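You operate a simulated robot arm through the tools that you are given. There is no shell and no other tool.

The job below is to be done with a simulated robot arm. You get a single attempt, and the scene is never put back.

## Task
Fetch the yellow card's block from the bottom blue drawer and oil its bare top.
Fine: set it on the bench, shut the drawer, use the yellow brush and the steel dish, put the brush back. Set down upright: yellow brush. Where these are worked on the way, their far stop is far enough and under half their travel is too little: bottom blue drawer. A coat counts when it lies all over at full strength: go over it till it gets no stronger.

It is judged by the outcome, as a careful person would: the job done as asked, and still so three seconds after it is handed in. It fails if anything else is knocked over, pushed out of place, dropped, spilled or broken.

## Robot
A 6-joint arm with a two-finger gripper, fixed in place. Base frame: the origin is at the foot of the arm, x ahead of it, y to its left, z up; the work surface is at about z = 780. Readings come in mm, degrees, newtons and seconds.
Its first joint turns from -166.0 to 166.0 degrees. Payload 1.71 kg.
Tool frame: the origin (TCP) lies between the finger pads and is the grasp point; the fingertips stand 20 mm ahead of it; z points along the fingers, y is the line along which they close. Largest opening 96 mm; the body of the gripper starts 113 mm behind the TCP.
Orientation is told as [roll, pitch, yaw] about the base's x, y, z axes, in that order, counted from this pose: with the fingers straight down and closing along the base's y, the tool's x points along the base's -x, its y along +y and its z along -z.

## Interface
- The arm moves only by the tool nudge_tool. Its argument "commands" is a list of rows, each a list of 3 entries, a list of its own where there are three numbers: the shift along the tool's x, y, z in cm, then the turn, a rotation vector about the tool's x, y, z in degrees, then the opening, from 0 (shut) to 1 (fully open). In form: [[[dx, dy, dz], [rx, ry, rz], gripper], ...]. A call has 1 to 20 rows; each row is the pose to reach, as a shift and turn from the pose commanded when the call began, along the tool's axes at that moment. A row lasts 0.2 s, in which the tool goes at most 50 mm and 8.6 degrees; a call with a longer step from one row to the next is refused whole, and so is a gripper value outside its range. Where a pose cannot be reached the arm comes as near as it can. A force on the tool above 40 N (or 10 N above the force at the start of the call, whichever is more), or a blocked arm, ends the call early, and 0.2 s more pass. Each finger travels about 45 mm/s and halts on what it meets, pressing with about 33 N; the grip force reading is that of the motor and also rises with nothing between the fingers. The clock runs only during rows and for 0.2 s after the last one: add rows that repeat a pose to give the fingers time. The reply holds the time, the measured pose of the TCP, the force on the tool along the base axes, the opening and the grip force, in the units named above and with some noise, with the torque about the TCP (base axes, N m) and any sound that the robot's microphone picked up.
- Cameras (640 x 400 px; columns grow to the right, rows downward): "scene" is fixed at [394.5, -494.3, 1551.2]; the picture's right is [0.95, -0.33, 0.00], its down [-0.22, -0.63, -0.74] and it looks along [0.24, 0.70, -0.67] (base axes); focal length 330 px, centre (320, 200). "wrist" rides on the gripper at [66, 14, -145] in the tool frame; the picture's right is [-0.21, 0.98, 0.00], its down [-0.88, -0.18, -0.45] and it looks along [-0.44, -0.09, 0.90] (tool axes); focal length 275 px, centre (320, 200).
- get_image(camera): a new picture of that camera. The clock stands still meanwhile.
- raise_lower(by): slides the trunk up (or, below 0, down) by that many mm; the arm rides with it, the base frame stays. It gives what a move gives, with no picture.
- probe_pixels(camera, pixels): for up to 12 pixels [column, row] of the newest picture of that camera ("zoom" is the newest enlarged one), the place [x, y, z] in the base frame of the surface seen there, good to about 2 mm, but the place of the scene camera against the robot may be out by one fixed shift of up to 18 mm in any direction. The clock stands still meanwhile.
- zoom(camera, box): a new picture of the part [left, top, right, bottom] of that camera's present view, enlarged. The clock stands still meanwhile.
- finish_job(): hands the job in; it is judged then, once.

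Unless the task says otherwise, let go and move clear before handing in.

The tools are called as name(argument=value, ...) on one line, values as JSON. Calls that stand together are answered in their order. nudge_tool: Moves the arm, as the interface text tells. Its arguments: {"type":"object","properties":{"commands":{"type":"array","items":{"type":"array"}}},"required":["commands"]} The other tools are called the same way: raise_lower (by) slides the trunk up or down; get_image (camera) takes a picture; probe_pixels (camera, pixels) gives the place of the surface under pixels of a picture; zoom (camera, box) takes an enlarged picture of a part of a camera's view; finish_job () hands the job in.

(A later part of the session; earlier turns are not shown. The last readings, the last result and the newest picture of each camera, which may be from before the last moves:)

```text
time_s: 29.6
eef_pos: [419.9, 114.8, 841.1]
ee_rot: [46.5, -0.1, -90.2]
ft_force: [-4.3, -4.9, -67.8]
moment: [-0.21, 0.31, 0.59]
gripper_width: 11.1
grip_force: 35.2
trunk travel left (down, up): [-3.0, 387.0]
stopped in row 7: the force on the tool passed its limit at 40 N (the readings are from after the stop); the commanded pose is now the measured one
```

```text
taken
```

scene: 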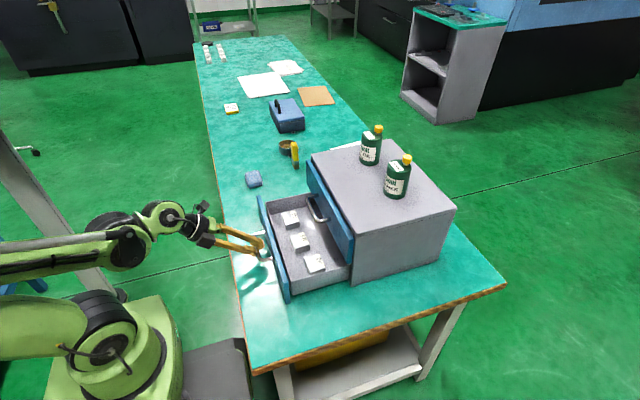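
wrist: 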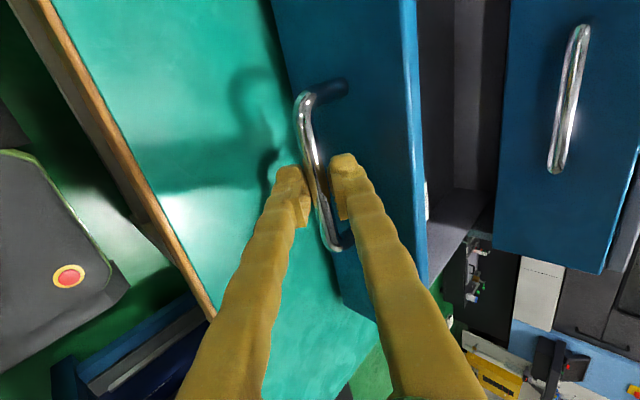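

The drawer is well open and three white blocks are visible in it at (290,218), (300,241) and (314,262) in the scene view. The arm is pressing down on the bar again, so I'll open the fingers to unload.

nudge_tool(commands=[[[0, 0, 0], [0, 0, 0], 0.3], [[0, 0, 0], [0, 0, 0], 0.3], [[0, 0, 0], [0, 0, 0], 0.3]])

zoom(camera="scene", box=[230, 180, 360, 310])

get_image(camera="wrist")

```text
time_s: 30.4
eef_pos: [425.9, 115.4, 844.5]
ee_rot: [46.6, 0.1, -90.2]
ft_force: [0.0, 0.3, 0.2]
moment: [0.0, 0.02, -0.02]
gripper_width: 28.9
grip_force: 0.0
trunk travel left (down, up): [-3.0, 387.0]
```

```text
3.08 times, centred on (295, 245) of scene
```

zoom: 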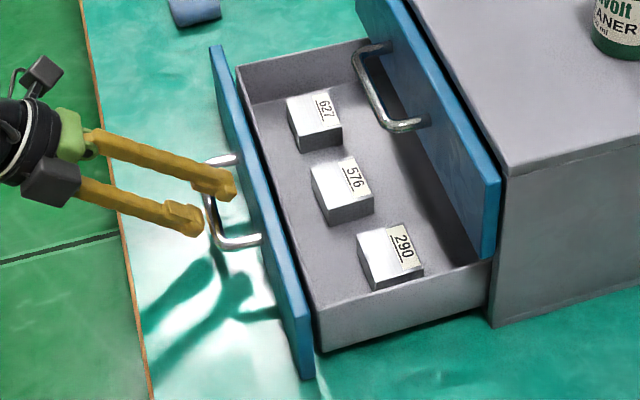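

```text
taken
```

wrist: 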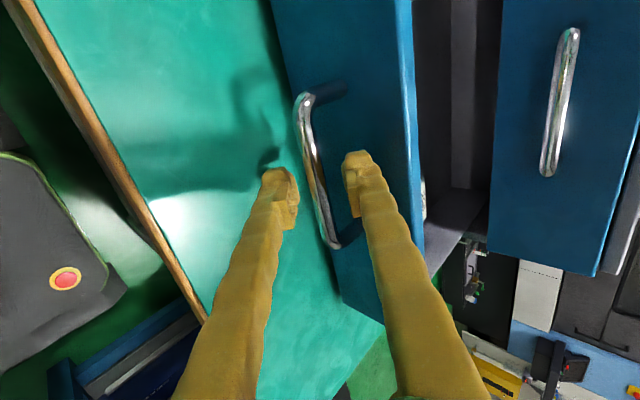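

The labels are readable: 627 is the block at the far (left) end, then 576 and 290. I'll back the fingers out of the handle, rise, and bring the tool back to pointing straight down for a view into the drawer.

nudge_tool(commands=[[[0, 0, -2], [0, 0, 0], 0.4], [[0, 0, -4], [0, 0, 0], 0.4], [[0, 0.5, -6.5], [0, 0, 0], 0.4], [[0, 2.5, -9], [8, 0, 0], 0.5], [[0, 5, -11.5], [16, 0, 0], 0.6], [[0, 8, -13.5], [24, 0, 0], 0.7], [[0, 11, -15], [32, 0, 0], 0.8], [[0, 13.5, -16], [40, 0, 0], 0.9], [[0, 15, -17], [46.4, 0, 0], 1], [[0, 15, -17], [46.4, 0, 0], 1]])

get_image(camera="wrist")

get_image(camera="scene")

```text
time_s: 32.6
eef_pos: [405.0, 118.7, 1072.0]
ee_rot: [0.0, 0.1, -90.1]
ft_force: [0.9, -0.1, 0.8]
moment: [-0.01, 0.03, 0.02]
gripper_width: 96.0
grip_force: 0.1
trunk travel left (down, up): [-3.0, 387.0]
```

```text
taken
```

wrist: 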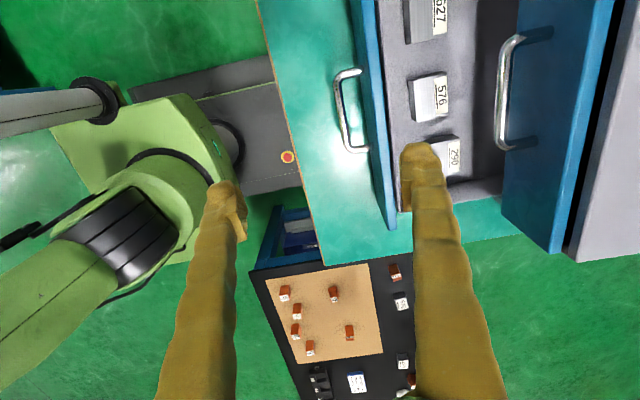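

```text
taken
```

scene: 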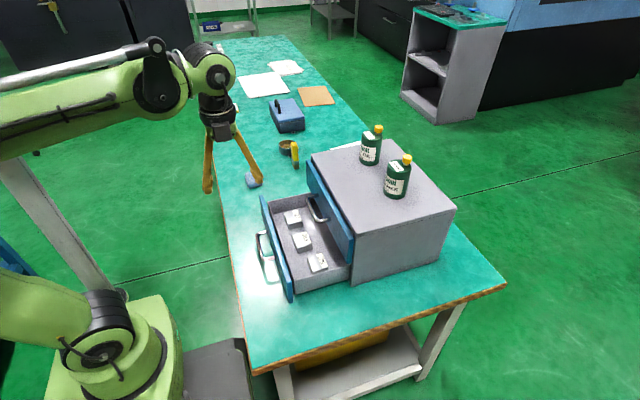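

Block 627 is at the top edge of the wrist picture (425,20). I'll probe the three blocks and the drawer front here.

probe_pixels(camera="wrist", pixels=[[425, 15], [440, 20], [407, 20], [427, 97], [443, 95], [450, 155], [365, 100], [378, 100], [345, 110], [400, 120], [400, 50], [490, 180]])

zoom(camera="scene", box=[255, 190, 345, 290])

```text
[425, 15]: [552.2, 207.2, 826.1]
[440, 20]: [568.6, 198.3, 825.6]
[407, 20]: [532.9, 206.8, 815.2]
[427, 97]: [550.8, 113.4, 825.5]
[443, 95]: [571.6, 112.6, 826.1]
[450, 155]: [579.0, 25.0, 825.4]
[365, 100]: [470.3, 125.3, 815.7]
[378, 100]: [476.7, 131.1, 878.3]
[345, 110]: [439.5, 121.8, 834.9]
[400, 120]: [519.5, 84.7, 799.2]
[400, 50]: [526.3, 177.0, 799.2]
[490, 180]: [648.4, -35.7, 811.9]
```

```text
4.00 times, centred on (300, 240) of scene
```

zoom: 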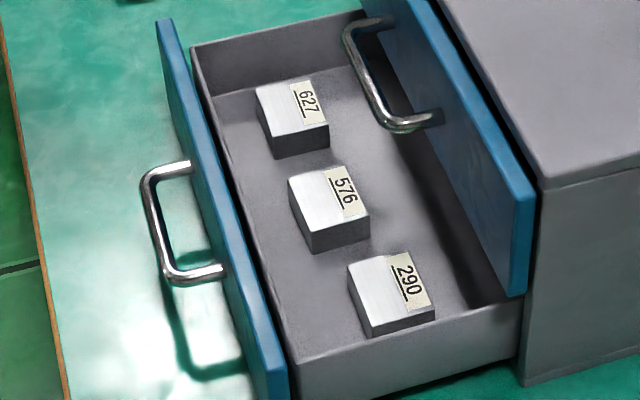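

The block tops are at z≈825.5 and the drawer floor at z≈799, so 627 is about 26 mm tall around (555, 205). I'll move so the wrist camera looks down on it closely.

nudge_tool(commands=[[[3, 2.3, 1], [0, 0, 0], 1], [[6, 4.7, 2], [0, 0, 0], 1], [[9, 7, 3], [0, 0, 0], 1], [[12, 9.3, 4], [0, 0, 0], 1], [[15, 11.7, 5], [0, 0, 0], 1], [[18.1, 14, 6.2], [0, 0, 0], 1], [[18.1, 14, 6.2], [0, 0, 0], 1]])

get_image(camera="wrist")

```text
time_s: 34.2
eef_pos: [546.0, 296.7, 1007.3]
ee_rot: [0.1, 0.1, -90.2]
ft_force: [0.7, -0.9, 0.3]
moment: [0.02, 0.03, -0.03]
gripper_width: 95.8
grip_force: 0.0
trunk travel left (down, up): [-3.0, 387.0]
```

```text
taken
```

wrist: 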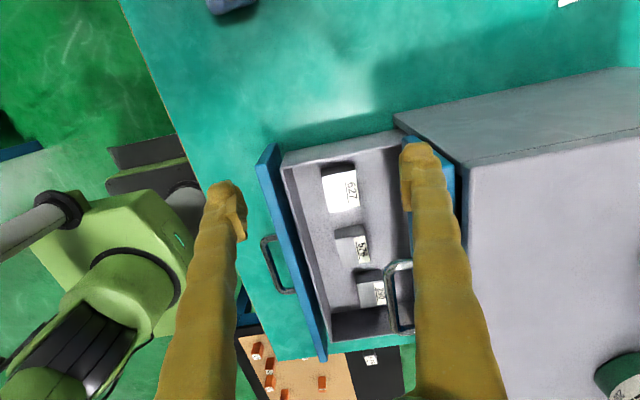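

Block 627 is in clear view at (341,187). I'll zoom in and probe its corners, the drawer walls and the front panel.

zoom(camera="wrist", box=[260, 120, 420, 240])

probe_pixels(camera="wrist", pixels=[[325, 180], [353, 172], [331, 210], [357, 205], [341, 190], [339, 168], [285, 170], [290, 165], [278, 165], [370, 141], [310, 210], [385, 180]])

```text
3.33 times, centred on (340, 180) of wrist
```

zoom: 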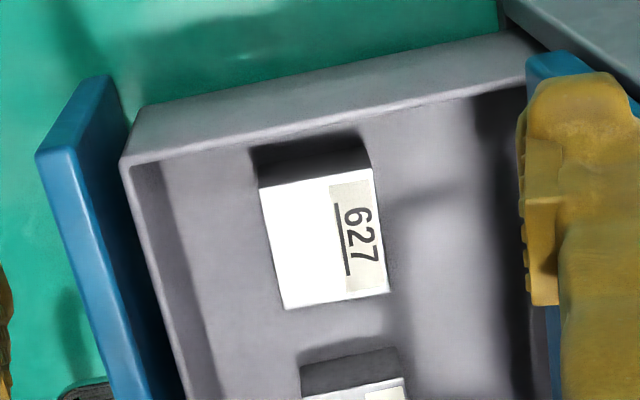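

```text
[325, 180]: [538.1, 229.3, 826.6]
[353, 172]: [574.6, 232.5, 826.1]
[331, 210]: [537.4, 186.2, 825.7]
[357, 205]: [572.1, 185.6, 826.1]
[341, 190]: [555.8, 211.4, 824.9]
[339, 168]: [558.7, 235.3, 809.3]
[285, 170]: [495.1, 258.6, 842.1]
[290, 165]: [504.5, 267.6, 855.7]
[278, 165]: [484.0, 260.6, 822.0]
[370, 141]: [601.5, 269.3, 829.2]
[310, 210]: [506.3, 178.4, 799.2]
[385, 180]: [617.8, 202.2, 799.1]
```

Block 627 spans about x 535–577 and y 184–233, square to the axes, with its label on the +x side. I'll move above it with the fingers at about 62 mm, closing along x so the body stays clear of the upper handle.

nudge_tool(commands=[[[-3, 0.3, 0.2], [0, 0, 0], 0.65], [[-6, 0.7, 0.4], [0, 0, 0], 0.65], [[-8.8, 1.0, 0.7], [0, 0, 0], 0.65], [[-8.8, 1.0, 0.7], [0, 0, 0], 0.65]])

get_image(camera="wrist")

get_image(camera="scene")

```text
time_s: 35.2
eef_pos: [556.1, 210.4, 1001.8]
ee_rot: [0.1, 0.0, -90.2]
ft_force: [0.1, 0.9, -0.1]
moment: [-0.03, 0.01, -0.02]
gripper_width: 62.6
grip_force: 0.0
trunk travel left (down, up): [-3.0, 387.0]
```

```text
taken
```

wrist: 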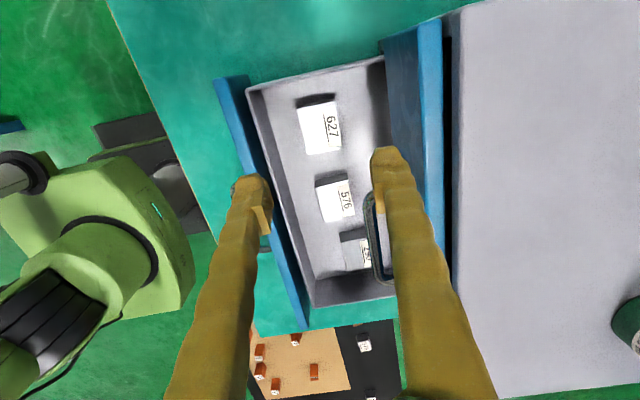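

```text
taken
```

scene: 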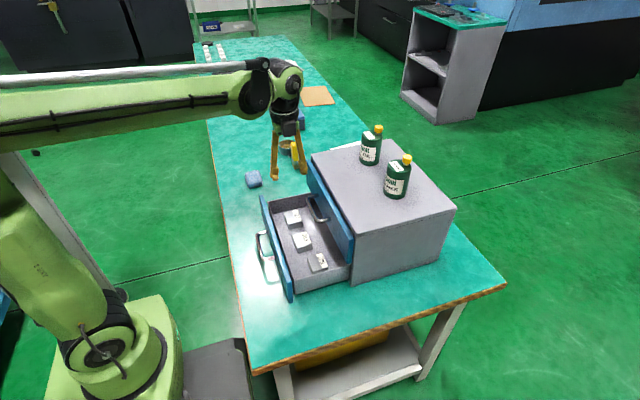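

zoom(camera="wrist", box=[270, 70, 400, 170])

probe_pixels(camera="wrist", pixels=[[300, 111], [333, 104], [307, 151], [338, 147], [320, 128], [317, 98], [262, 95], [230, 90], [250, 160], [420, 60], [380, 215], [360, 240]])

```text
4.00 times, centred on (335, 120) of wrist
```

zoom: 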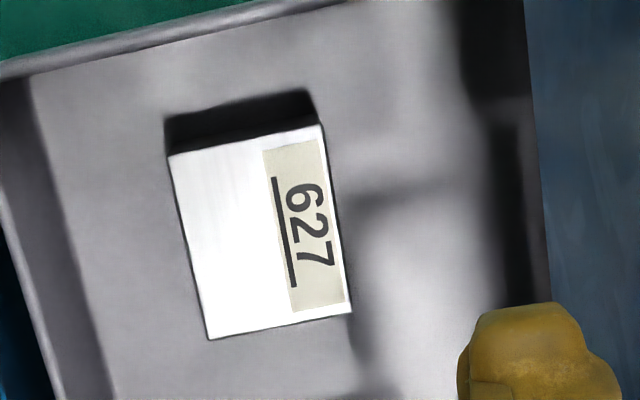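

```text
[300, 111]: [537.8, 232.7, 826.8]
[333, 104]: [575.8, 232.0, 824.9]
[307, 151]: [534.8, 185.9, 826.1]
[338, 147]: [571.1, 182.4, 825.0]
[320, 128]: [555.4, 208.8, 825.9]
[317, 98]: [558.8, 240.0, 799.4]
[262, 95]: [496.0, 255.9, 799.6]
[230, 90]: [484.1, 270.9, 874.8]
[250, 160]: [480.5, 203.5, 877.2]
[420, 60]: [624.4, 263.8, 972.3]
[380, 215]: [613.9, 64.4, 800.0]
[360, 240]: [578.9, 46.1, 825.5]
```

Refined corners put the block at x 534.5–578, y 181–235, centre (556.3, 208). I'll descend between the drawer front and the upper panel, pausing above it first.

nudge_tool(commands=[[[-0.1, 0, 3], [0, 0, 0], 0.65], [[-0.2, 0, 6.5], [0, 0, 0], 0.65], [[-0.2, 0, 10], [0, 0, 0], 0.65], [[-0.2, 0, 13.5], [0, 0, 0], 0.65], [[-0.2, 0, 13.5], [0, 0, 0], 0.65]])

get_image(camera="wrist")

zoom(camera="scene", box=[240, 110, 370, 300])

```text
time_s: 36.4
eef_pos: [554.3, 207.5, 866.7]
ee_rot: [0.1, 0.1, -90.0]
ft_force: [-0.5, 0.4, 0.1]
moment: [0.0, 0.04, -0.02]
gripper_width: 62.3
grip_force: 0.1
trunk travel left (down, up): [-3.0, 387.0]
```

```text
taken
```

wrist: 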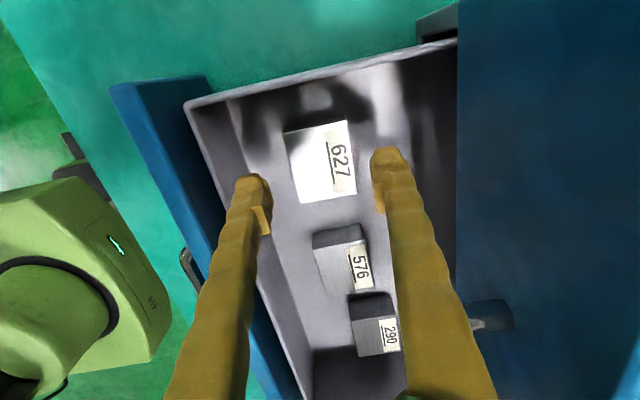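

```text
2.11 times, centred on (305, 205) of scene
```

zoom: 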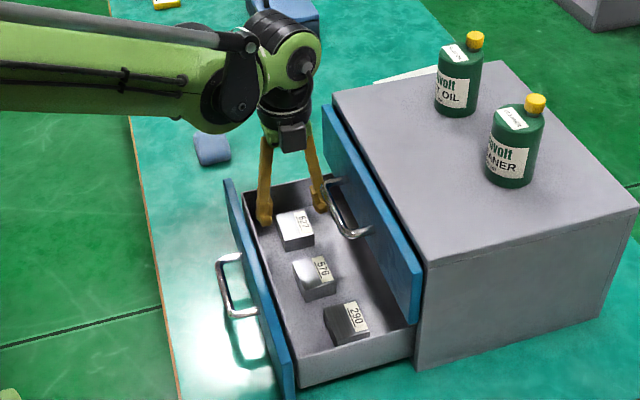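

The fingers are at z≈867 on either side of block 627. I'll probe its corners again from this close view before the last descent.

probe_pixels(camera="wrist", pixels=[[288, 134], [343, 125], [352, 190], [302, 199], [320, 160], [286, 165], [351, 150]])

zoom(camera="wrist", box=[240, 90, 420, 220])

```text
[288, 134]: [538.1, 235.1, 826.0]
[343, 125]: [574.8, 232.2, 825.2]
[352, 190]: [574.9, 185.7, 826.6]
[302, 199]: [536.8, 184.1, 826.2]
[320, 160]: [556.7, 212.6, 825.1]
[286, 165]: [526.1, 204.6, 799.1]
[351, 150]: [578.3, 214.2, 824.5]
```

```text
3.08 times, centred on (330, 155) of wrist
```

zoom: 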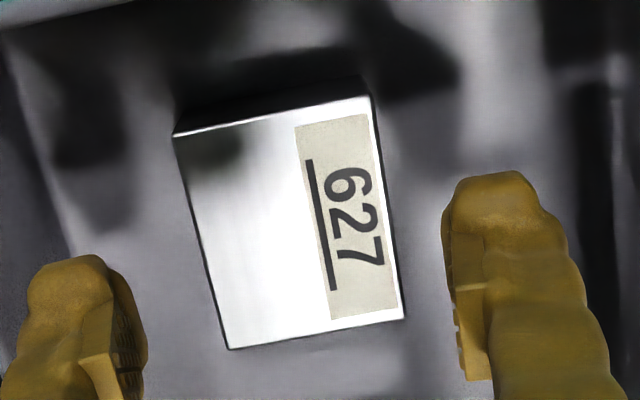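

The block centre is about (556.5, 209.5). I'll shift 2 mm each way, descend to z≈822 and close.

nudge_tool(commands=[[[0.2, 0.2, 1.5], [0, 0, 0], 0.65], [[0.2, 0.2, 3], [0, 0, 0], 0.65], [[0.2, 0.2, 4.4], [0, 0, 0], 0.65], [[0.2, 0.2, 4.4], [0, 0, 0], 0.65], [[0.2, 0.2, 4.4], [0, 0, 0], 0.5], [[0.2, 0.2, 4.4], [0, 0, 0], 0.4], [[0.2, 0.2, 4.4], [0, 0, 0], 0.3], [[0.2, 0.2, 4.4], [0, 0, 0], 0.3]])

get_image(camera="wrist")

```text
time_s: 38.2
eef_pos: [555.4, 207.7, 823.2]
ee_rot: [0.1, 0.2, -90.2]
ft_force: [0.7, 0.4, -0.1]
moment: [-0.02, 0.04, -0.06]
gripper_width: 44.0
grip_force: 33.0
trunk travel left (down, up): [-3.0, 387.0]
```

```text
taken
```

wrist: 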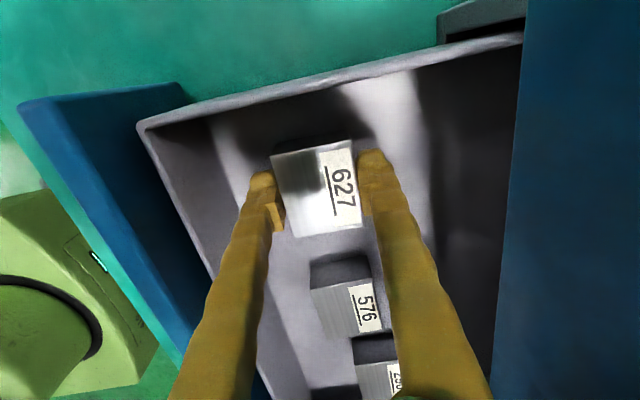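

Block 627 is held (44.0 mm wide, 33 N). I'll lift it straight up, gripper kept closed, to z≈940.

nudge_tool(commands=[[[0, 0, -0.5], [0, 0, 0], 0.3], [[0, 0, -2], [0, 0, 0], 0.3], [[0, 0, -4.5], [0, 0, 0], 0.3], [[0, 0, -7], [0, 0, 0], 0.3], [[0, 0, -9.5], [0, 0, 0], 0.3], [[0, 0, -12], [0, 0, 0], 0.3], [[0, 0, -12], [0, 0, 0], 0.3]])

get_image(camera="scene")

get_image(camera="wrist")

```text
time_s: 39.8
eef_pos: [555.6, 209.0, 942.4]
ee_rot: [0.1, 0.1, -90.0]
ft_force: [0.1, -0.1, -5.1]
moment: [0.01, -0.01, 0.01]
gripper_width: 44.1
grip_force: 33.0
trunk travel left (down, up): [-3.0, 387.0]
```

```text
taken
```

scene: 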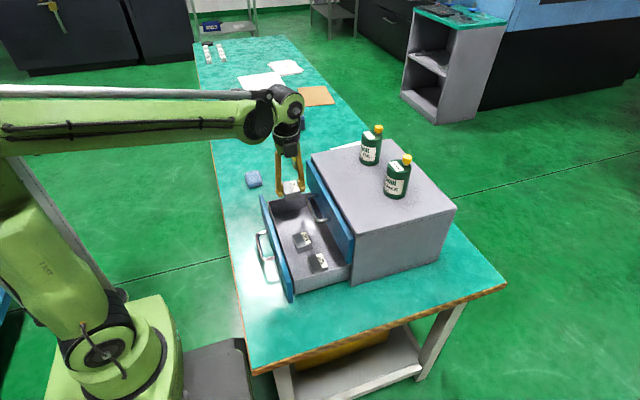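

```text
taken
```

wrist: 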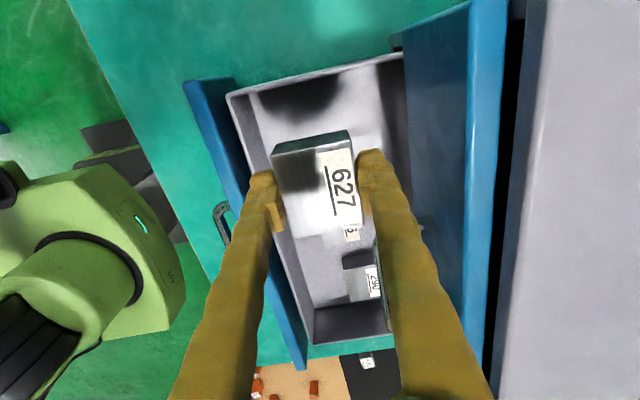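

The block came up cleanly (about 5 N). I'll carry it left to about (558, 385) over open bench and lower it most of the way.

nudge_tool(commands=[[[2, 0, 0], [0, 0, 0], 0.3], [[5.5, 0.1, 0], [0, 0, 0], 0.3], [[9, 0.2, 0], [0, 0, 0], 0.3], [[12.5, 0.2, 0], [0, 0, 0], 0.3], [[16, 0.3, 0], [0, 0, 0], 0.3], [[17.6, 0.3, 0], [0, 0, 0], 0.3], [[17.6, 0.3, 3], [0, 0, 0], 0.3], [[17.6, 0.3, 6.5], [0, 0, 0], 0.3], [[17.6, 0.3, 9.5], [0, 0, 0], 0.3], [[17.6, 0.3, 12], [0, 0, 0], 0.3], [[17.6, 0.3, 12], [0, 0, 0], 0.3]])

get_image(camera="scene")

get_image(camera="wrist")

```text
time_s: 42.2
eef_pos: [562.6, 384.6, 821.1]
ee_rot: [0.2, 0.1, -90.1]
ft_force: [0.3, 0.3, -4.3]
moment: [-0.01, -0.02, 0.01]
gripper_width: 44.5
grip_force: 32.9
trunk travel left (down, up): [-3.0, 387.0]
```

```text
taken
```

scene: 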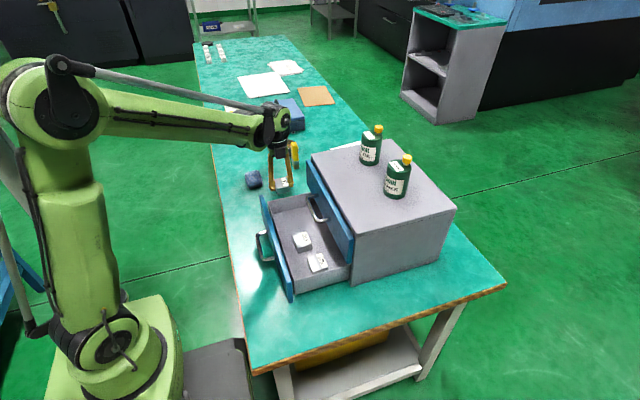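

```text
taken
```

wrist: 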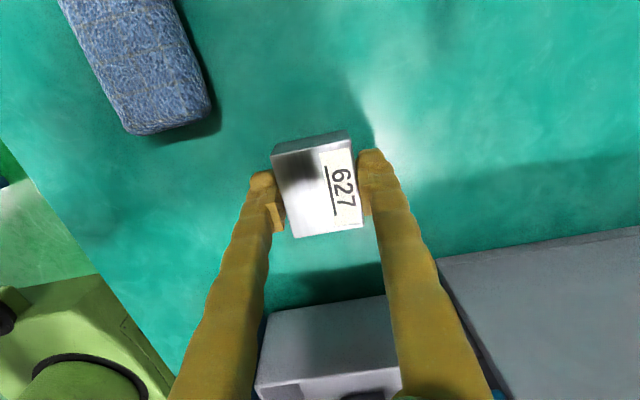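

The block hangs about 17 mm above clear bench at (563, 385). I'll lower it slowly, watching the force.

nudge_tool(commands=[[[0, 0, 0.7], [0, 0, 0], 0.3], [[0, 0, 1.2], [0, 0, 0], 0.3], [[0, 0, 1.45], [0, 0, 0], 0.3], [[0, 0, 1.6], [0, 0, 0], 0.3], [[0, 0, 1.6], [0, 0, 0], 0.3]])

```text
time_s: 43.4
eef_pos: [561.0, 384.7, 806.5]
ee_rot: [0.1, 0.1, -90.2]
ft_force: [0.0, 0.2, -5.5]
moment: [0.0, 0.01, -0.02]
gripper_width: 44.0
grip_force: 32.8
trunk travel left (down, up): [-3.0, 387.0]
```

The reading still shows the full weight (-5.5 N) at z=806.5, so the block isn't touching yet. I'll go down in 1 mm steps.

nudge_tool(commands=[[[0, 0, 0.1], [0, 0, 0], 0.3], [[0, 0, 0.2], [0, 0, 0], 0.3], [[0, 0, 0.2], [0, 0, 0], 0.3]])

```text
time_s: 44.2
eef_pos: [561.7, 384.5, 804.8]
ee_rot: [0.1, 0.1, -90.1]
ft_force: [-0.7, -0.3, -5.4]
moment: [0.0, -0.03, -0.01]
gripper_width: 44.2
grip_force: 33.3
trunk travel left (down, up): [-3.0, 387.0]
```

nudge_tool(commands=[[[0, 0, 0.1], [0, 0, 0], 0.3], [[0, 0, 0.1], [0, 0, 0], 0.3]])

```text
time_s: 44.8
eef_pos: [561.5, 384.0, 803.7]
ee_rot: [0.1, 0.1, -90.1]
ft_force: [0.1, 0.0, -5.5]
moment: [0.0, 0.01, 0.0]
gripper_width: 44.2
grip_force: 33.3
trunk travel left (down, up): [-3.0, 387.0]
```

Still no contact at z=803.7. I'll take it down another millimetre at a time.

nudge_tool(commands=[[[0, 0, 0.1], [0, 0, 0], 0.3], [[0, 0, 0.15], [0, 0, 0], 0.3], [[0, 0, 0.15], [0, 0, 0], 0.3]])

```text
time_s: 45.6
eef_pos: [562.0, 384.5, 803.5]
ee_rot: [0.3, 0.1, -90.3]
ft_force: [9.4, 1.1, 19.3]
moment: [-0.17, 0.02, 0.09]
gripper_width: 44.0
grip_force: 32.4
trunk travel left (down, up): [-3.0, 387.0]
```

Contact at z=803.5 (+19 N). I'll ease up half a millimetre, open the fingers and check before rising.

nudge_tool(commands=[[[0, 0, -0.05], [0, 0, 0], 0.3], [[0, 0, -0.05], [0, 0, 0], 0.5], [[0, 0, -0.05], [0, 0, 0], 0.65], [[0, 0, -0.05], [0, 0, 0], 0.65], [[0, 0, -0.05], [0, 0, 0], 0.65]])

get_image(camera="wrist")

```text
time_s: 46.8
eef_pos: [559.8, 385.4, 804.0]
ee_rot: [0.1, 0.1, -90.0]
ft_force: [-0.2, 0.3, 0.0]
moment: [0.02, -0.02, 0.03]
gripper_width: 62.4
grip_force: 0.0
trunk travel left (down, up): [-3.0, 387.0]
```

```text
taken
```

wrist: 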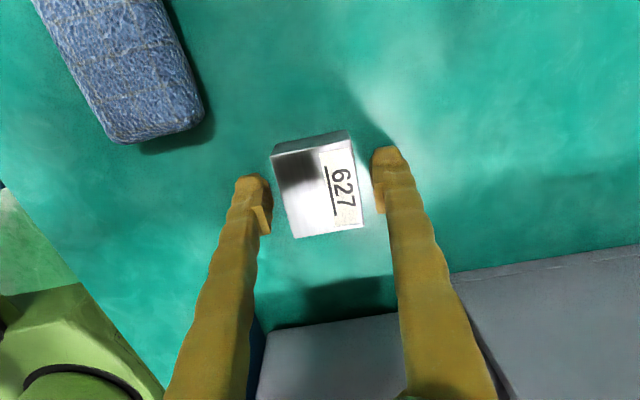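

The block stands on the bench with no force on the tool. I'll rise, then move round in front of the open drawer while turning the tool back 90° and closing the fingers.

nudge_tool(commands=[[[0, 0, -2], [0, 0, 0], 0.65], [[0, 0, -6], [0, 0, 0], 0.65], [[0, 0, -10.5], [0, 0, 0], 0.65], [[0, 0, -15], [0, 0, 0], 0.65], [[-2.2, -1.6, -16], [0, 0, -7.5], 0.5], [[-4.5, -3.2, -16], [0, 0, -15], 0.3], [[-6.8, -4.8, -16], [0, 0, -22.5], 0.2], [[-9, -6.3, -16], [0, 0, -30], 0.1], [[-11.2, -7.9, -16], [0, 0, -37.5], 0], [[-13.5, -9.5, -16], [0, 0, -45], 0], [[-15.8, -11.1, -16], [0, 0, -52.5], 0], [[-18, -12.7, -16], [0, 0, -60], 0], [[-20.2, -14.3, -16], [0, 0, -67.5], 0], [[-22.5, -15.8, -16], [0, 0, -75], 0], [[-24.8, -17.4, -16], [0, 0, -82.5], 0], [[-27, -19, -16], [0, 0, -90], 0], [[-27, -19, -16], [0, 0, -90], 0]])

get_image(camera="wrist")

get_image(camera="scene")

```text
time_s: 50.4
eef_pos: [367.1, 114.7, 962.7]
ee_rot: [0.1, -0.2, -0.1]
ft_force: [-0.2, 1.1, 0.2]
moment: [-0.05, -0.05, 0.0]
gripper_width: 0.1
grip_force: 29.6
trunk travel left (down, up): [-3.0, 387.0]
```

```text
taken
```

wrist: 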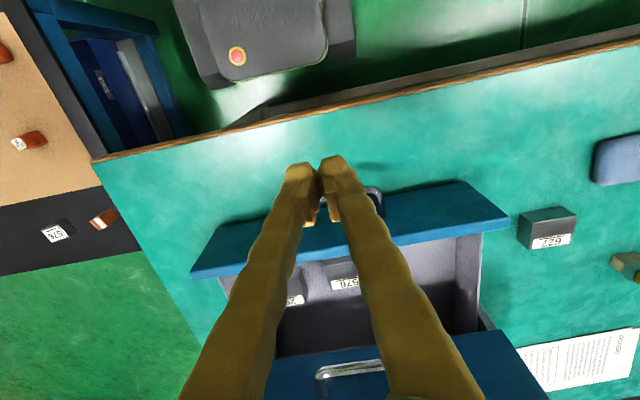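

```text
taken
```

scene: 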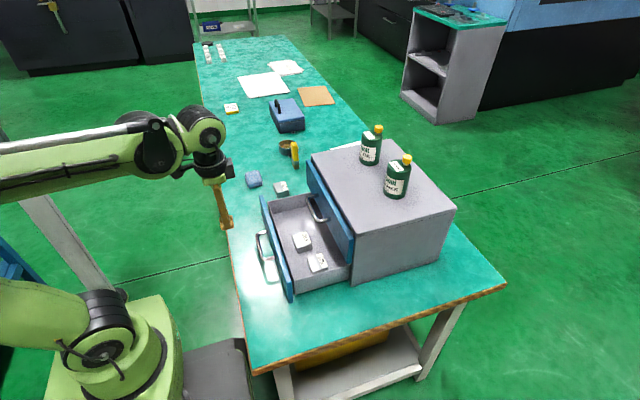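

The block is standing on the bench at (281,187) in the scene. The handle shows at (375,195) in the wrist view, so I'll probe its position before descending in front of it.

probe_pixels(camera="wrist", pixels=[[372, 190], [376, 194], [378, 205], [430, 215], [250, 255], [345, 370], [450, 190], [350, 362]])

zoom(camera="wrist", box=[260, 140, 440, 260])

```text
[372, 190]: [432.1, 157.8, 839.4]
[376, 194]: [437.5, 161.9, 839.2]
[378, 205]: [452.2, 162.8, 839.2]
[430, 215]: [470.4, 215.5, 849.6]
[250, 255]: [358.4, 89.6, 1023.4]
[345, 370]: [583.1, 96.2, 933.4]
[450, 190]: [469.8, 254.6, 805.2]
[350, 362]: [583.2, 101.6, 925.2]
```

```text
3.33 times, centred on (350, 200) of wrist
```

zoom: 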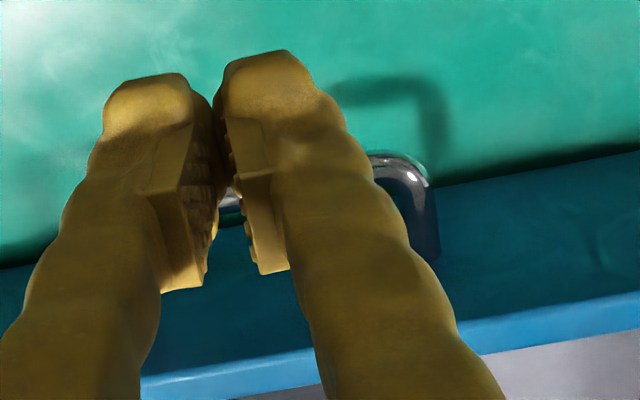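

The front face is at x≈470 and the bar's front surface at x≈430, z≈839. I'll lower the closed fingers to z≈850 at x≈395, just in front of the bar.

nudge_tool(commands=[[[-0.5, 0, 3.5], [0, 0, 0], 0], [[-1.2, 0, 7], [0, 0, 0], 0], [[-2, 0, 10], [0, 0, 0], 0], [[-2.6, 0, 11.3], [0, 0, 0], 0], [[-2.6, 0, 11.3], [0, 0, 0], 0]])

get_image(camera="wrist")

zoom(camera="scene", box=[190, 120, 350, 300])

```text
time_s: 51.6
eef_pos: [394.2, 113.9, 849.3]
ee_rot: [0.2, -0.1, -0.2]
ft_force: [0.8, 0.1, -1.2]
moment: [0.0, 0.03, 0.04]
gripper_width: 0.3
grip_force: 29.9
trunk travel left (down, up): [-3.0, 387.0]
```

```text
taken
```

wrist: 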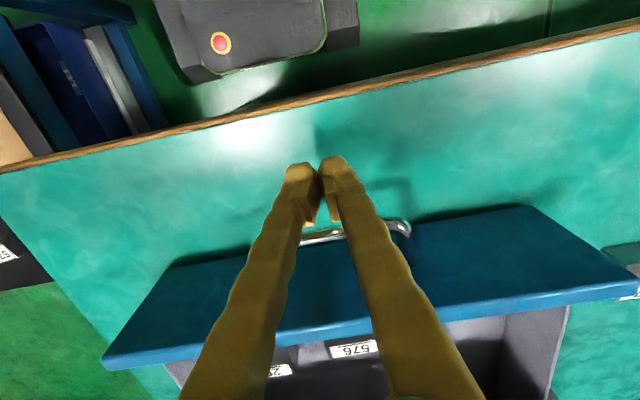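

```text
2.22 times, centred on (270, 210) of scene
```

zoom: 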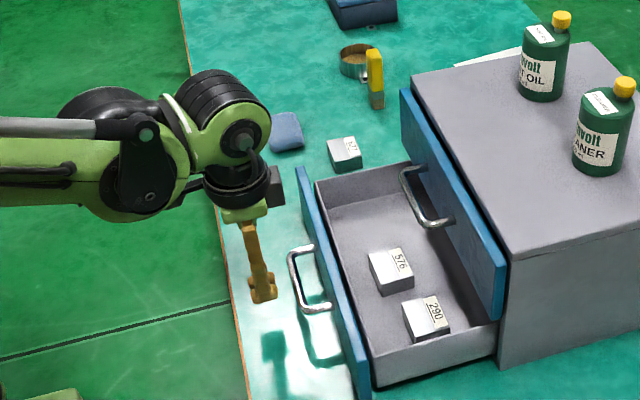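

The fingers stand in front of the bar. I'll push the drawer in slowly along +x, about 9 mm per row, so the other blocks stay put.

nudge_tool(commands=[[[-1, 0, 0], [0, 0, 0], 0], [[-2, 0, 0], [0, 0, 0], 0], [[-2.7, 0, 0], [0, 0, 0], 0], [[-3.4, 0, 0], [0, 0, 0], 0], [[-4.2, 0, 0], [0, 0, 0], 0], [[-5, 0, 0], [0, 0, 0], 0], [[-5.9, 0, 0], [0, 0, 0], 0], [[-6.8, 0, 0], [0, 0, 0], 0], [[-7.7, 0, 0], [0, 0, 0], 0], [[-8.6, 0, 0], [0, 0, 0], 0], [[-9.5, 0, 0], [0, 0, 0], 0], [[-10.4, 0, 0], [0, 0, 0], 0], [[-11.3, 0, 0], [0, 0, 0], 0], [[-12.2, 0, 0], [0, 0, 0], 0], [[-13, 0, 0], [0, 0, 0], 0], [[-13.8, 0, 0], [0, 0, 0], 0], [[-14.5, 0, 0], [0, 0, 0], 0], [[-15, 0, 0], [0, 0, 0], 0], [[-15.3, 0, 0], [0, 0, 0], 0], [[-15.3, 0, 0], [0, 0, 0], 0]])

get_image(camera="wrist")

zoom(camera="scene", box=[220, 130, 380, 300])

```text
time_s: 55.8
eef_pos: [549.8, 113.5, 849.5]
ee_rot: [0.0, -0.1, -0.2]
ft_force: [-0.1, -0.2, 0.5]
moment: [-0.04, 0.02, -0.01]
gripper_width: 0.0
grip_force: 29.3
trunk travel left (down, up): [-3.0, 387.0]
```

```text
taken
```

wrist: 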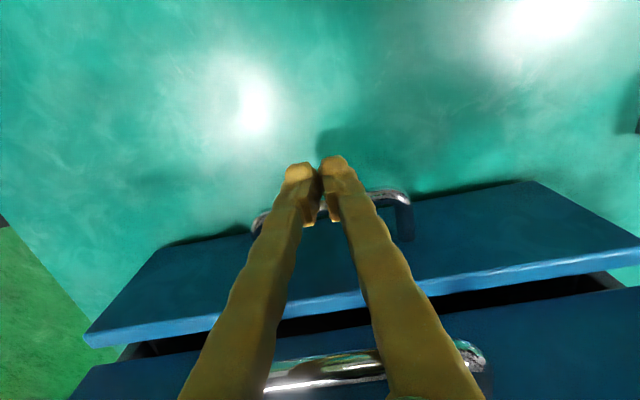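

```text
2.35 times, centred on (300, 215) of scene
```

zoom: 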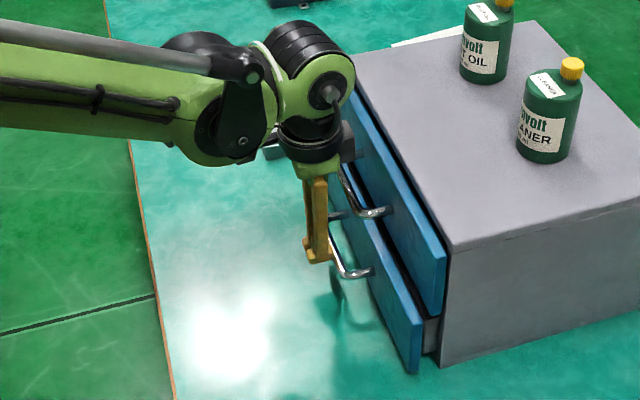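

The drawer is nearly shut, with the front a little proud of the upper one, and the gripper body is still clear above the upper handle. I'll push on gently to find the stop.

nudge_tool(commands=[[[-0.5, 0, 0], [0, 0, 0], 0], [[-1.0, 0, 0], [0, 0, 0], 0], [[-1.4, 0, 0], [0, 0, 0], 0], [[-1.8, 0, 0], [0, 0, 0], 0], [[-2.1, 0, 0], [0, 0, 0], 0], [[-2.4, 0, 0], [0, 0, 0], 0], [[-2.4, 0, 0], [0, 0, 0], 0]])

get_image(camera="wrist")

zoom(camera="scene", box=[220, 130, 380, 300])

```text
time_s: 57.4
eef_pos: [569.7, 115.4, 850.3]
ee_rot: [0.1, -0.1, -0.2]
ft_force: [-28.2, -2.2, -2.0]
moment: [-0.03, 0.48, 0.02]
gripper_width: 5.9
grip_force: 29.9
trunk travel left (down, up): [-3.0, 387.0]
```

```text
taken
```

wrist: 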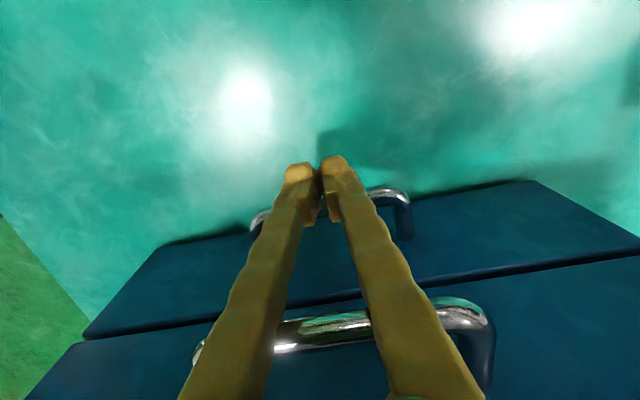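

```text
2.35 times, centred on (300, 215) of scene
```

zoom: 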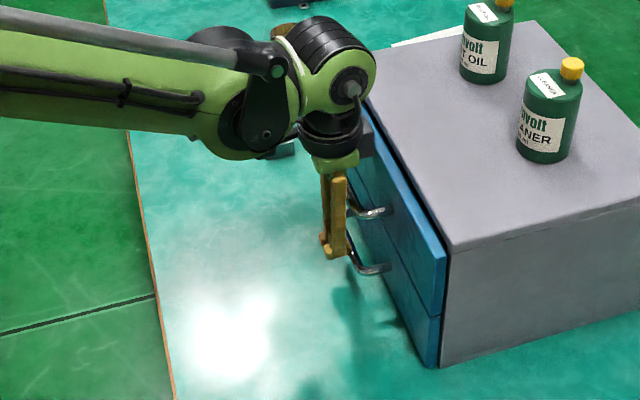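

The force rose to -28 N in x and the two fronts look flush, so the drawer is shut. I'll back away and look at it from clear.

nudge_tool(commands=[[[1, 0, 0], [0, 0, 0], 0], [[4, 0, -1], [0, 0, 0], 0], [[7, 0, -5], [0, 0, 0], 0], [[10, 0, -9], [0, 0, 0], 0], [[10, 0, -12], [0, 0, 0], 0], [[10, 0, -12], [0, 0, 0], 0]])

get_image(camera="wrist")

zoom(camera="scene", box=[220, 130, 380, 300])

```text
time_s: 58.8
eef_pos: [470.8, 116.9, 972.1]
ee_rot: [0.2, -0.1, -0.1]
ft_force: [0.6, 0.1, -0.4]
moment: [0.02, -0.04, -0.01]
gripper_width: 0.3
grip_force: 29.3
trunk travel left (down, up): [-3.0, 387.0]
```

```text
taken
```

wrist: 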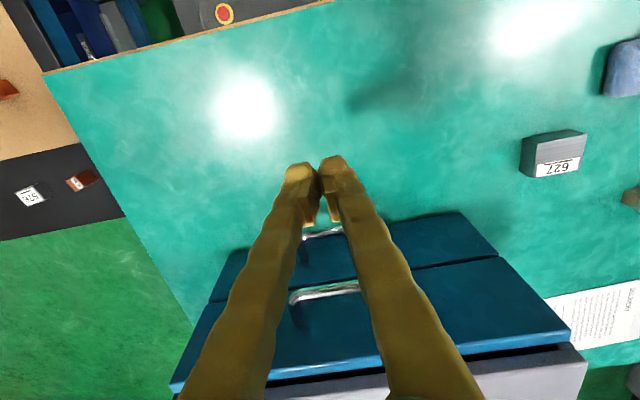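

```text
2.35 times, centred on (300, 215) of scene
```

zoom: 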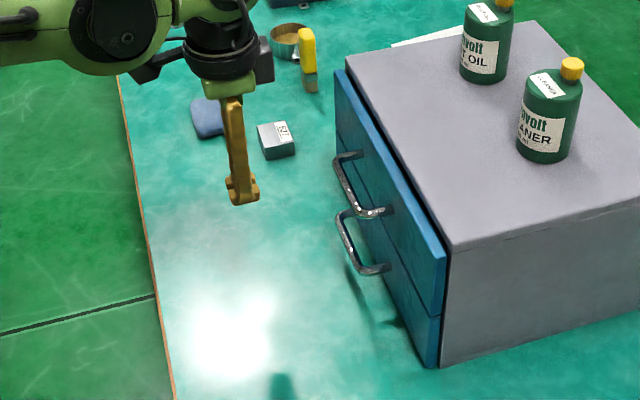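

Both fronts look flush. I'll probe points on each panel to confirm the lower drawer is fully home.

probe_pixels(camera="wrist", pixels=[[430, 240], [440, 300], [470, 240], [250, 280], [230, 330], [500, 300], [555, 150], [527, 150], [580, 145], [530, 172], [578, 168], [310, 234]])

```text
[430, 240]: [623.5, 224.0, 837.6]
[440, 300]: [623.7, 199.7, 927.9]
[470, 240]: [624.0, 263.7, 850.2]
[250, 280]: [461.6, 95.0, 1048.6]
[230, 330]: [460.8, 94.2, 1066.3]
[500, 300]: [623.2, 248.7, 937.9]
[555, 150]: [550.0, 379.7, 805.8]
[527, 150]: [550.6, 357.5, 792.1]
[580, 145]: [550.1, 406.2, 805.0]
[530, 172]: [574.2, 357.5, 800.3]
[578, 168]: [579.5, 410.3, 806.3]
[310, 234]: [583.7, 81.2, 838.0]
```

Both panels read x≈623.5, so the drawer is fully shut. Next is the brush. I'll raise the trunk back to its starting height for the far reach, then move over to look at the brush and dish.

raise_lower(by=172)

nudge_tool(commands=[[[0, 4, 0], [0, 0, 0], 0.3], [[0, 8, 1], [0, 0, 0], 0.6], [[0, 12, 2], [0, 0, 0], 1], [[0, 16, 3], [0, 0, 0], 1], [[0, 20, 4], [0, 0, 0], 1], [[0, 24, 5], [0, 0, 0], 1], [[0, 28, 6], [0, 0, 0], 1], [[0, 32, 7], [0, 0, 0], 1], [[0, 36, 8], [0, 0, 0], 1], [[0, 39, 9], [0, 0, 0], 1], [[0, 39, 10], [0, 0, 0], 1], [[0, 39, 10], [0, 0, 0], 1]])

get_image(camera="wrist")

```text
time_s: 60.8
eef_pos: [471.7, 116.8, 1142.7]
ee_rot: [0.2, -0.2, -0.1]
ft_force: [-0.2, 0.6, -0.5]
moment: [0.02, 0.0, 0.02]
gripper_width: 0.0
grip_force: 29.6
trunk travel left (down, up): [-175.0, 215.0]
```

```text
time_s: 63.4
eef_pos: [471.6, 508.3, 1043.8]
ee_rot: [0.1, -0.1, -0.1]
ft_force: [-0.3, 0.0, 0.2]
moment: [-0.03, -0.01, -0.03]
gripper_width: 96.1
grip_force: 0.0
trunk travel left (down, up): [-175.0, 215.0]
```

```text
taken
```

wrist: 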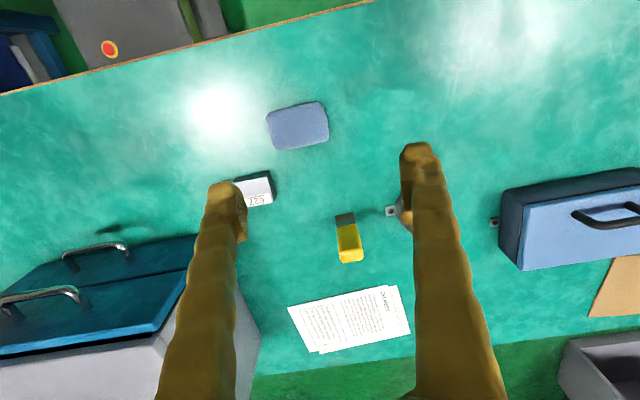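

The brush is at (349,238) with a small screw tab at (391,211) beside the dish, which is behind the right finger. I'll zoom and probe the brush.

zoom(camera="wrist", box=[310, 190, 410, 270])

probe_pixels(camera="wrist", pixels=[[347, 256], [341, 257], [358, 256], [344, 245], [346, 230], [343, 218], [352, 217], [338, 235], [357, 230], [391, 211], [346, 224], [340, 216]])

```text
5.00 times, centred on (360, 230) of wrist
```

zoom: 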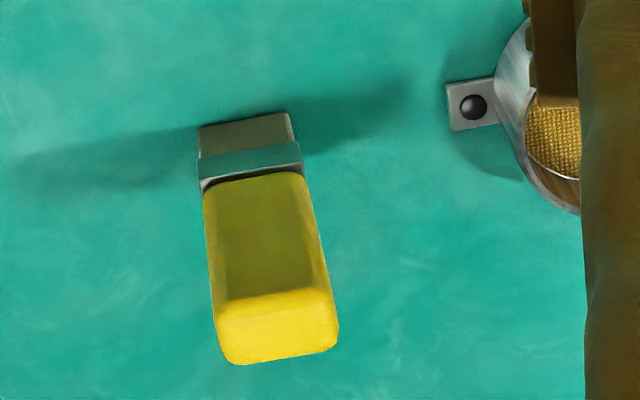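

```text
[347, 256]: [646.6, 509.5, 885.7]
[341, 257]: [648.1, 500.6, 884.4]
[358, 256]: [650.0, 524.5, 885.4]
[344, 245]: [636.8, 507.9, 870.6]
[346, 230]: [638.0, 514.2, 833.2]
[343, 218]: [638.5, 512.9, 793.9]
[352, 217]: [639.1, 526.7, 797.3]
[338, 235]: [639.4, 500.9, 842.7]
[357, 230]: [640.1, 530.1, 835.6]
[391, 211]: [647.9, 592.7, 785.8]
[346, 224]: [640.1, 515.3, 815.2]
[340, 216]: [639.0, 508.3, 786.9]
```

The brush stands on its bristles at about (646, 514), z 780–885, roughly 28 mm wide in y. I'll shift left to get the dish in clear view.

nudge_tool(commands=[[[0, 3.5, 0], [0, 0, 0], 1], [[0, 7.5, 0], [0, 0, 0], 1], [[0, 11.5, 0], [0, 0, 0], 1], [[0, 11.5, 0], [0, 0, 0], 1]])

get_image(camera="wrist")

zoom(camera="wrist", box=[250, 160, 410, 260])

```text
time_s: 64.3
eef_pos: [474.8, 625.7, 1043.9]
ee_rot: [0.1, -0.1, -0.2]
ft_force: [0.6, 0.0, -0.9]
moment: [-0.05, 0.03, 0.01]
gripper_width: 96.0
grip_force: 0.1
trunk travel left (down, up): [-175.0, 215.0]
```

```text
taken
```

wrist: 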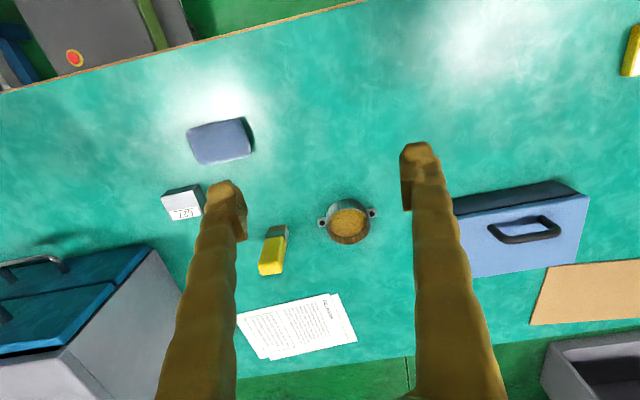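

```text
4.00 times, centred on (330, 210) of wrist
```

zoom: 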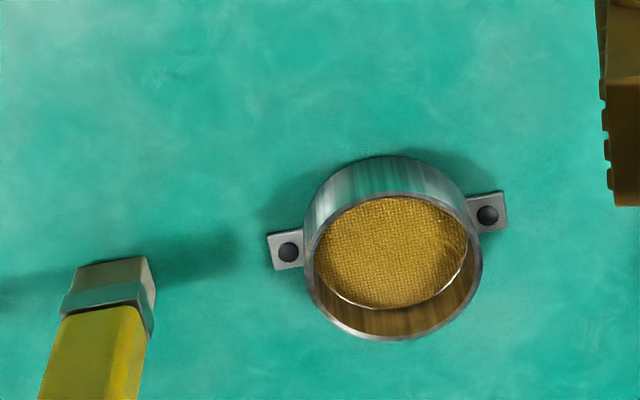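

The dish is a steel ring screwed down at its tabs, with an oil-soaked pad inside, at (348,221). I'll probe its rim, pad and tabs.

probe_pixels(camera="zoom", pixels=[[390, 250], [345, 250], [440, 250], [390, 215], [385, 290], [312, 250], [474, 255], [393, 192], [392, 333], [288, 252], [488, 214], [390, 322]])

get_image(camera="scene")

zoom(camera="scene", box=[250, 120, 330, 200])

```text
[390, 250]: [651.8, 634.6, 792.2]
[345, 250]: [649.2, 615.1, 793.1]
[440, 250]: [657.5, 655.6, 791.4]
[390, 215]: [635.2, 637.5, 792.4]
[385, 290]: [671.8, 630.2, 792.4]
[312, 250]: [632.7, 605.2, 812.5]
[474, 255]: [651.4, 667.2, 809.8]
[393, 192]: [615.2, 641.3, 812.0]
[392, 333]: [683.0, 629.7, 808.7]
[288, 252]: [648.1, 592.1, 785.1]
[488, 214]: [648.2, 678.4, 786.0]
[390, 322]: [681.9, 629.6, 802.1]
```

```text
taken
```

scene: 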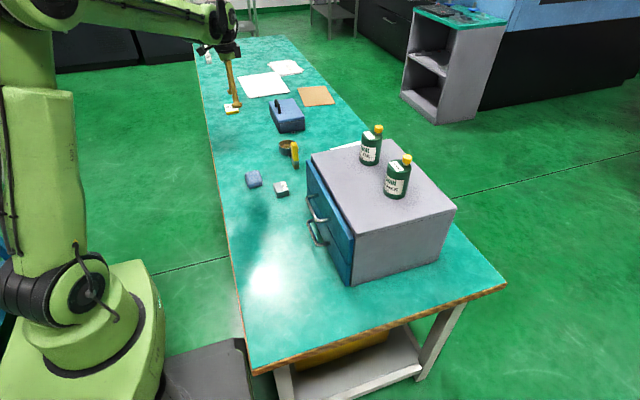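

```text
5.00 times, centred on (290, 160) of scene
```

zoom: 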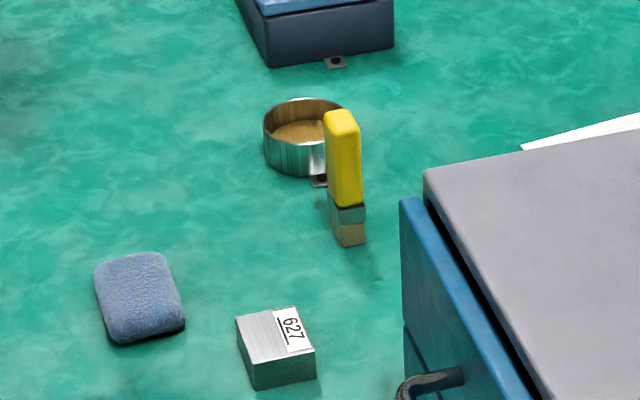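

The dish centre is about (649, 636), inner radius about 31, rim z≈812 and pad surface z≈792. I'll zoom in on the brush top to find its centre in x.

zoom(camera="wrist", box=[245, 215, 305, 285])

```text
5.71 times, centred on (275, 250) of wrist
```

zoom: 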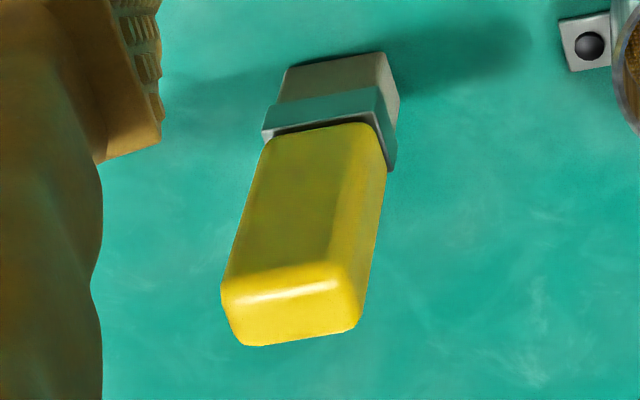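

probe_pixels(camera="zoom", pixels=[[290, 310], [240, 338], [352, 322], [230, 292], [335, 272], [360, 220], [372, 250], [290, 200], [395, 100], [388, 70], [330, 75], [320, 105]])

```text
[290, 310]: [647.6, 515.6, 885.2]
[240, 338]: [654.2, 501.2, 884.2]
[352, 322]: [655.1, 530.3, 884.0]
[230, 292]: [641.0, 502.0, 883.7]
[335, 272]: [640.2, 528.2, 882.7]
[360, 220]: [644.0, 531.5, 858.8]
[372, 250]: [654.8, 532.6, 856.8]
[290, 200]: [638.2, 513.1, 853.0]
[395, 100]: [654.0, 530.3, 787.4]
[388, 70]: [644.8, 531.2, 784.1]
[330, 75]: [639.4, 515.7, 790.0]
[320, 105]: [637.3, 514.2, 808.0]
```

The brush spans x 638–657 and y 500–532, centred at (647.5, 516), top z≈885. I'll move above it with the fingers at about 60 mm, closing along y.

nudge_tool(commands=[[[-2.9, -1.8, 1], [0, 0, 0], 0.8], [[-5.8, -3.6, 2], [0, 0, 0], 0.62], [[-8.6, -5.5, 3], [0, 0, 0], 0.62], [[-11.5, -7.3, 4.5], [0, 0, 0], 0.62], [[-14.4, -9.1, 6], [0, 0, 0], 0.62], [[-17.3, -11, 8], [0, 0, 0], 0.62], [[-17.3, -11, 8], [0, 0, 0], 0.62]])

get_image(camera="wrist")

get_image(camera="scene")

```text
time_s: 66.0
eef_pos: [646.7, 511.8, 966.9]
ee_rot: [0.1, -0.1, -0.1]
ft_force: [0.2, 0.6, -0.4]
moment: [0.0, 0.0, -0.02]
gripper_width: 59.6
grip_force: 0.2
trunk travel left (down, up): [-175.0, 215.0]
```

```text
taken
```

wrist: 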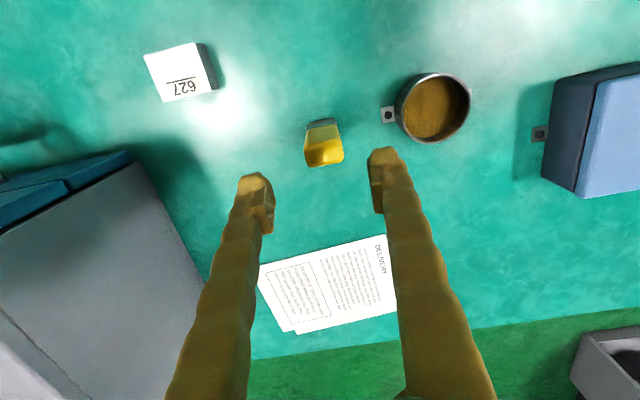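

```text
taken
```

scene: 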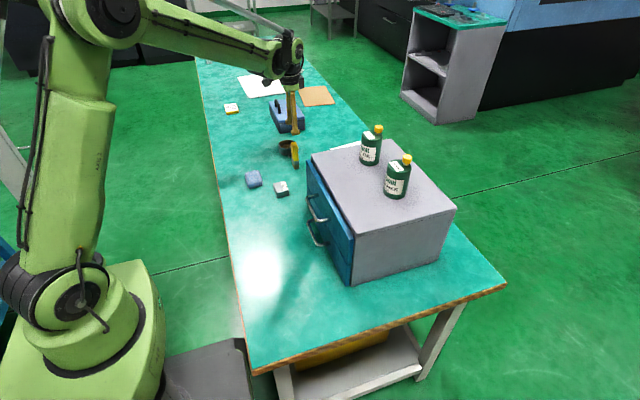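

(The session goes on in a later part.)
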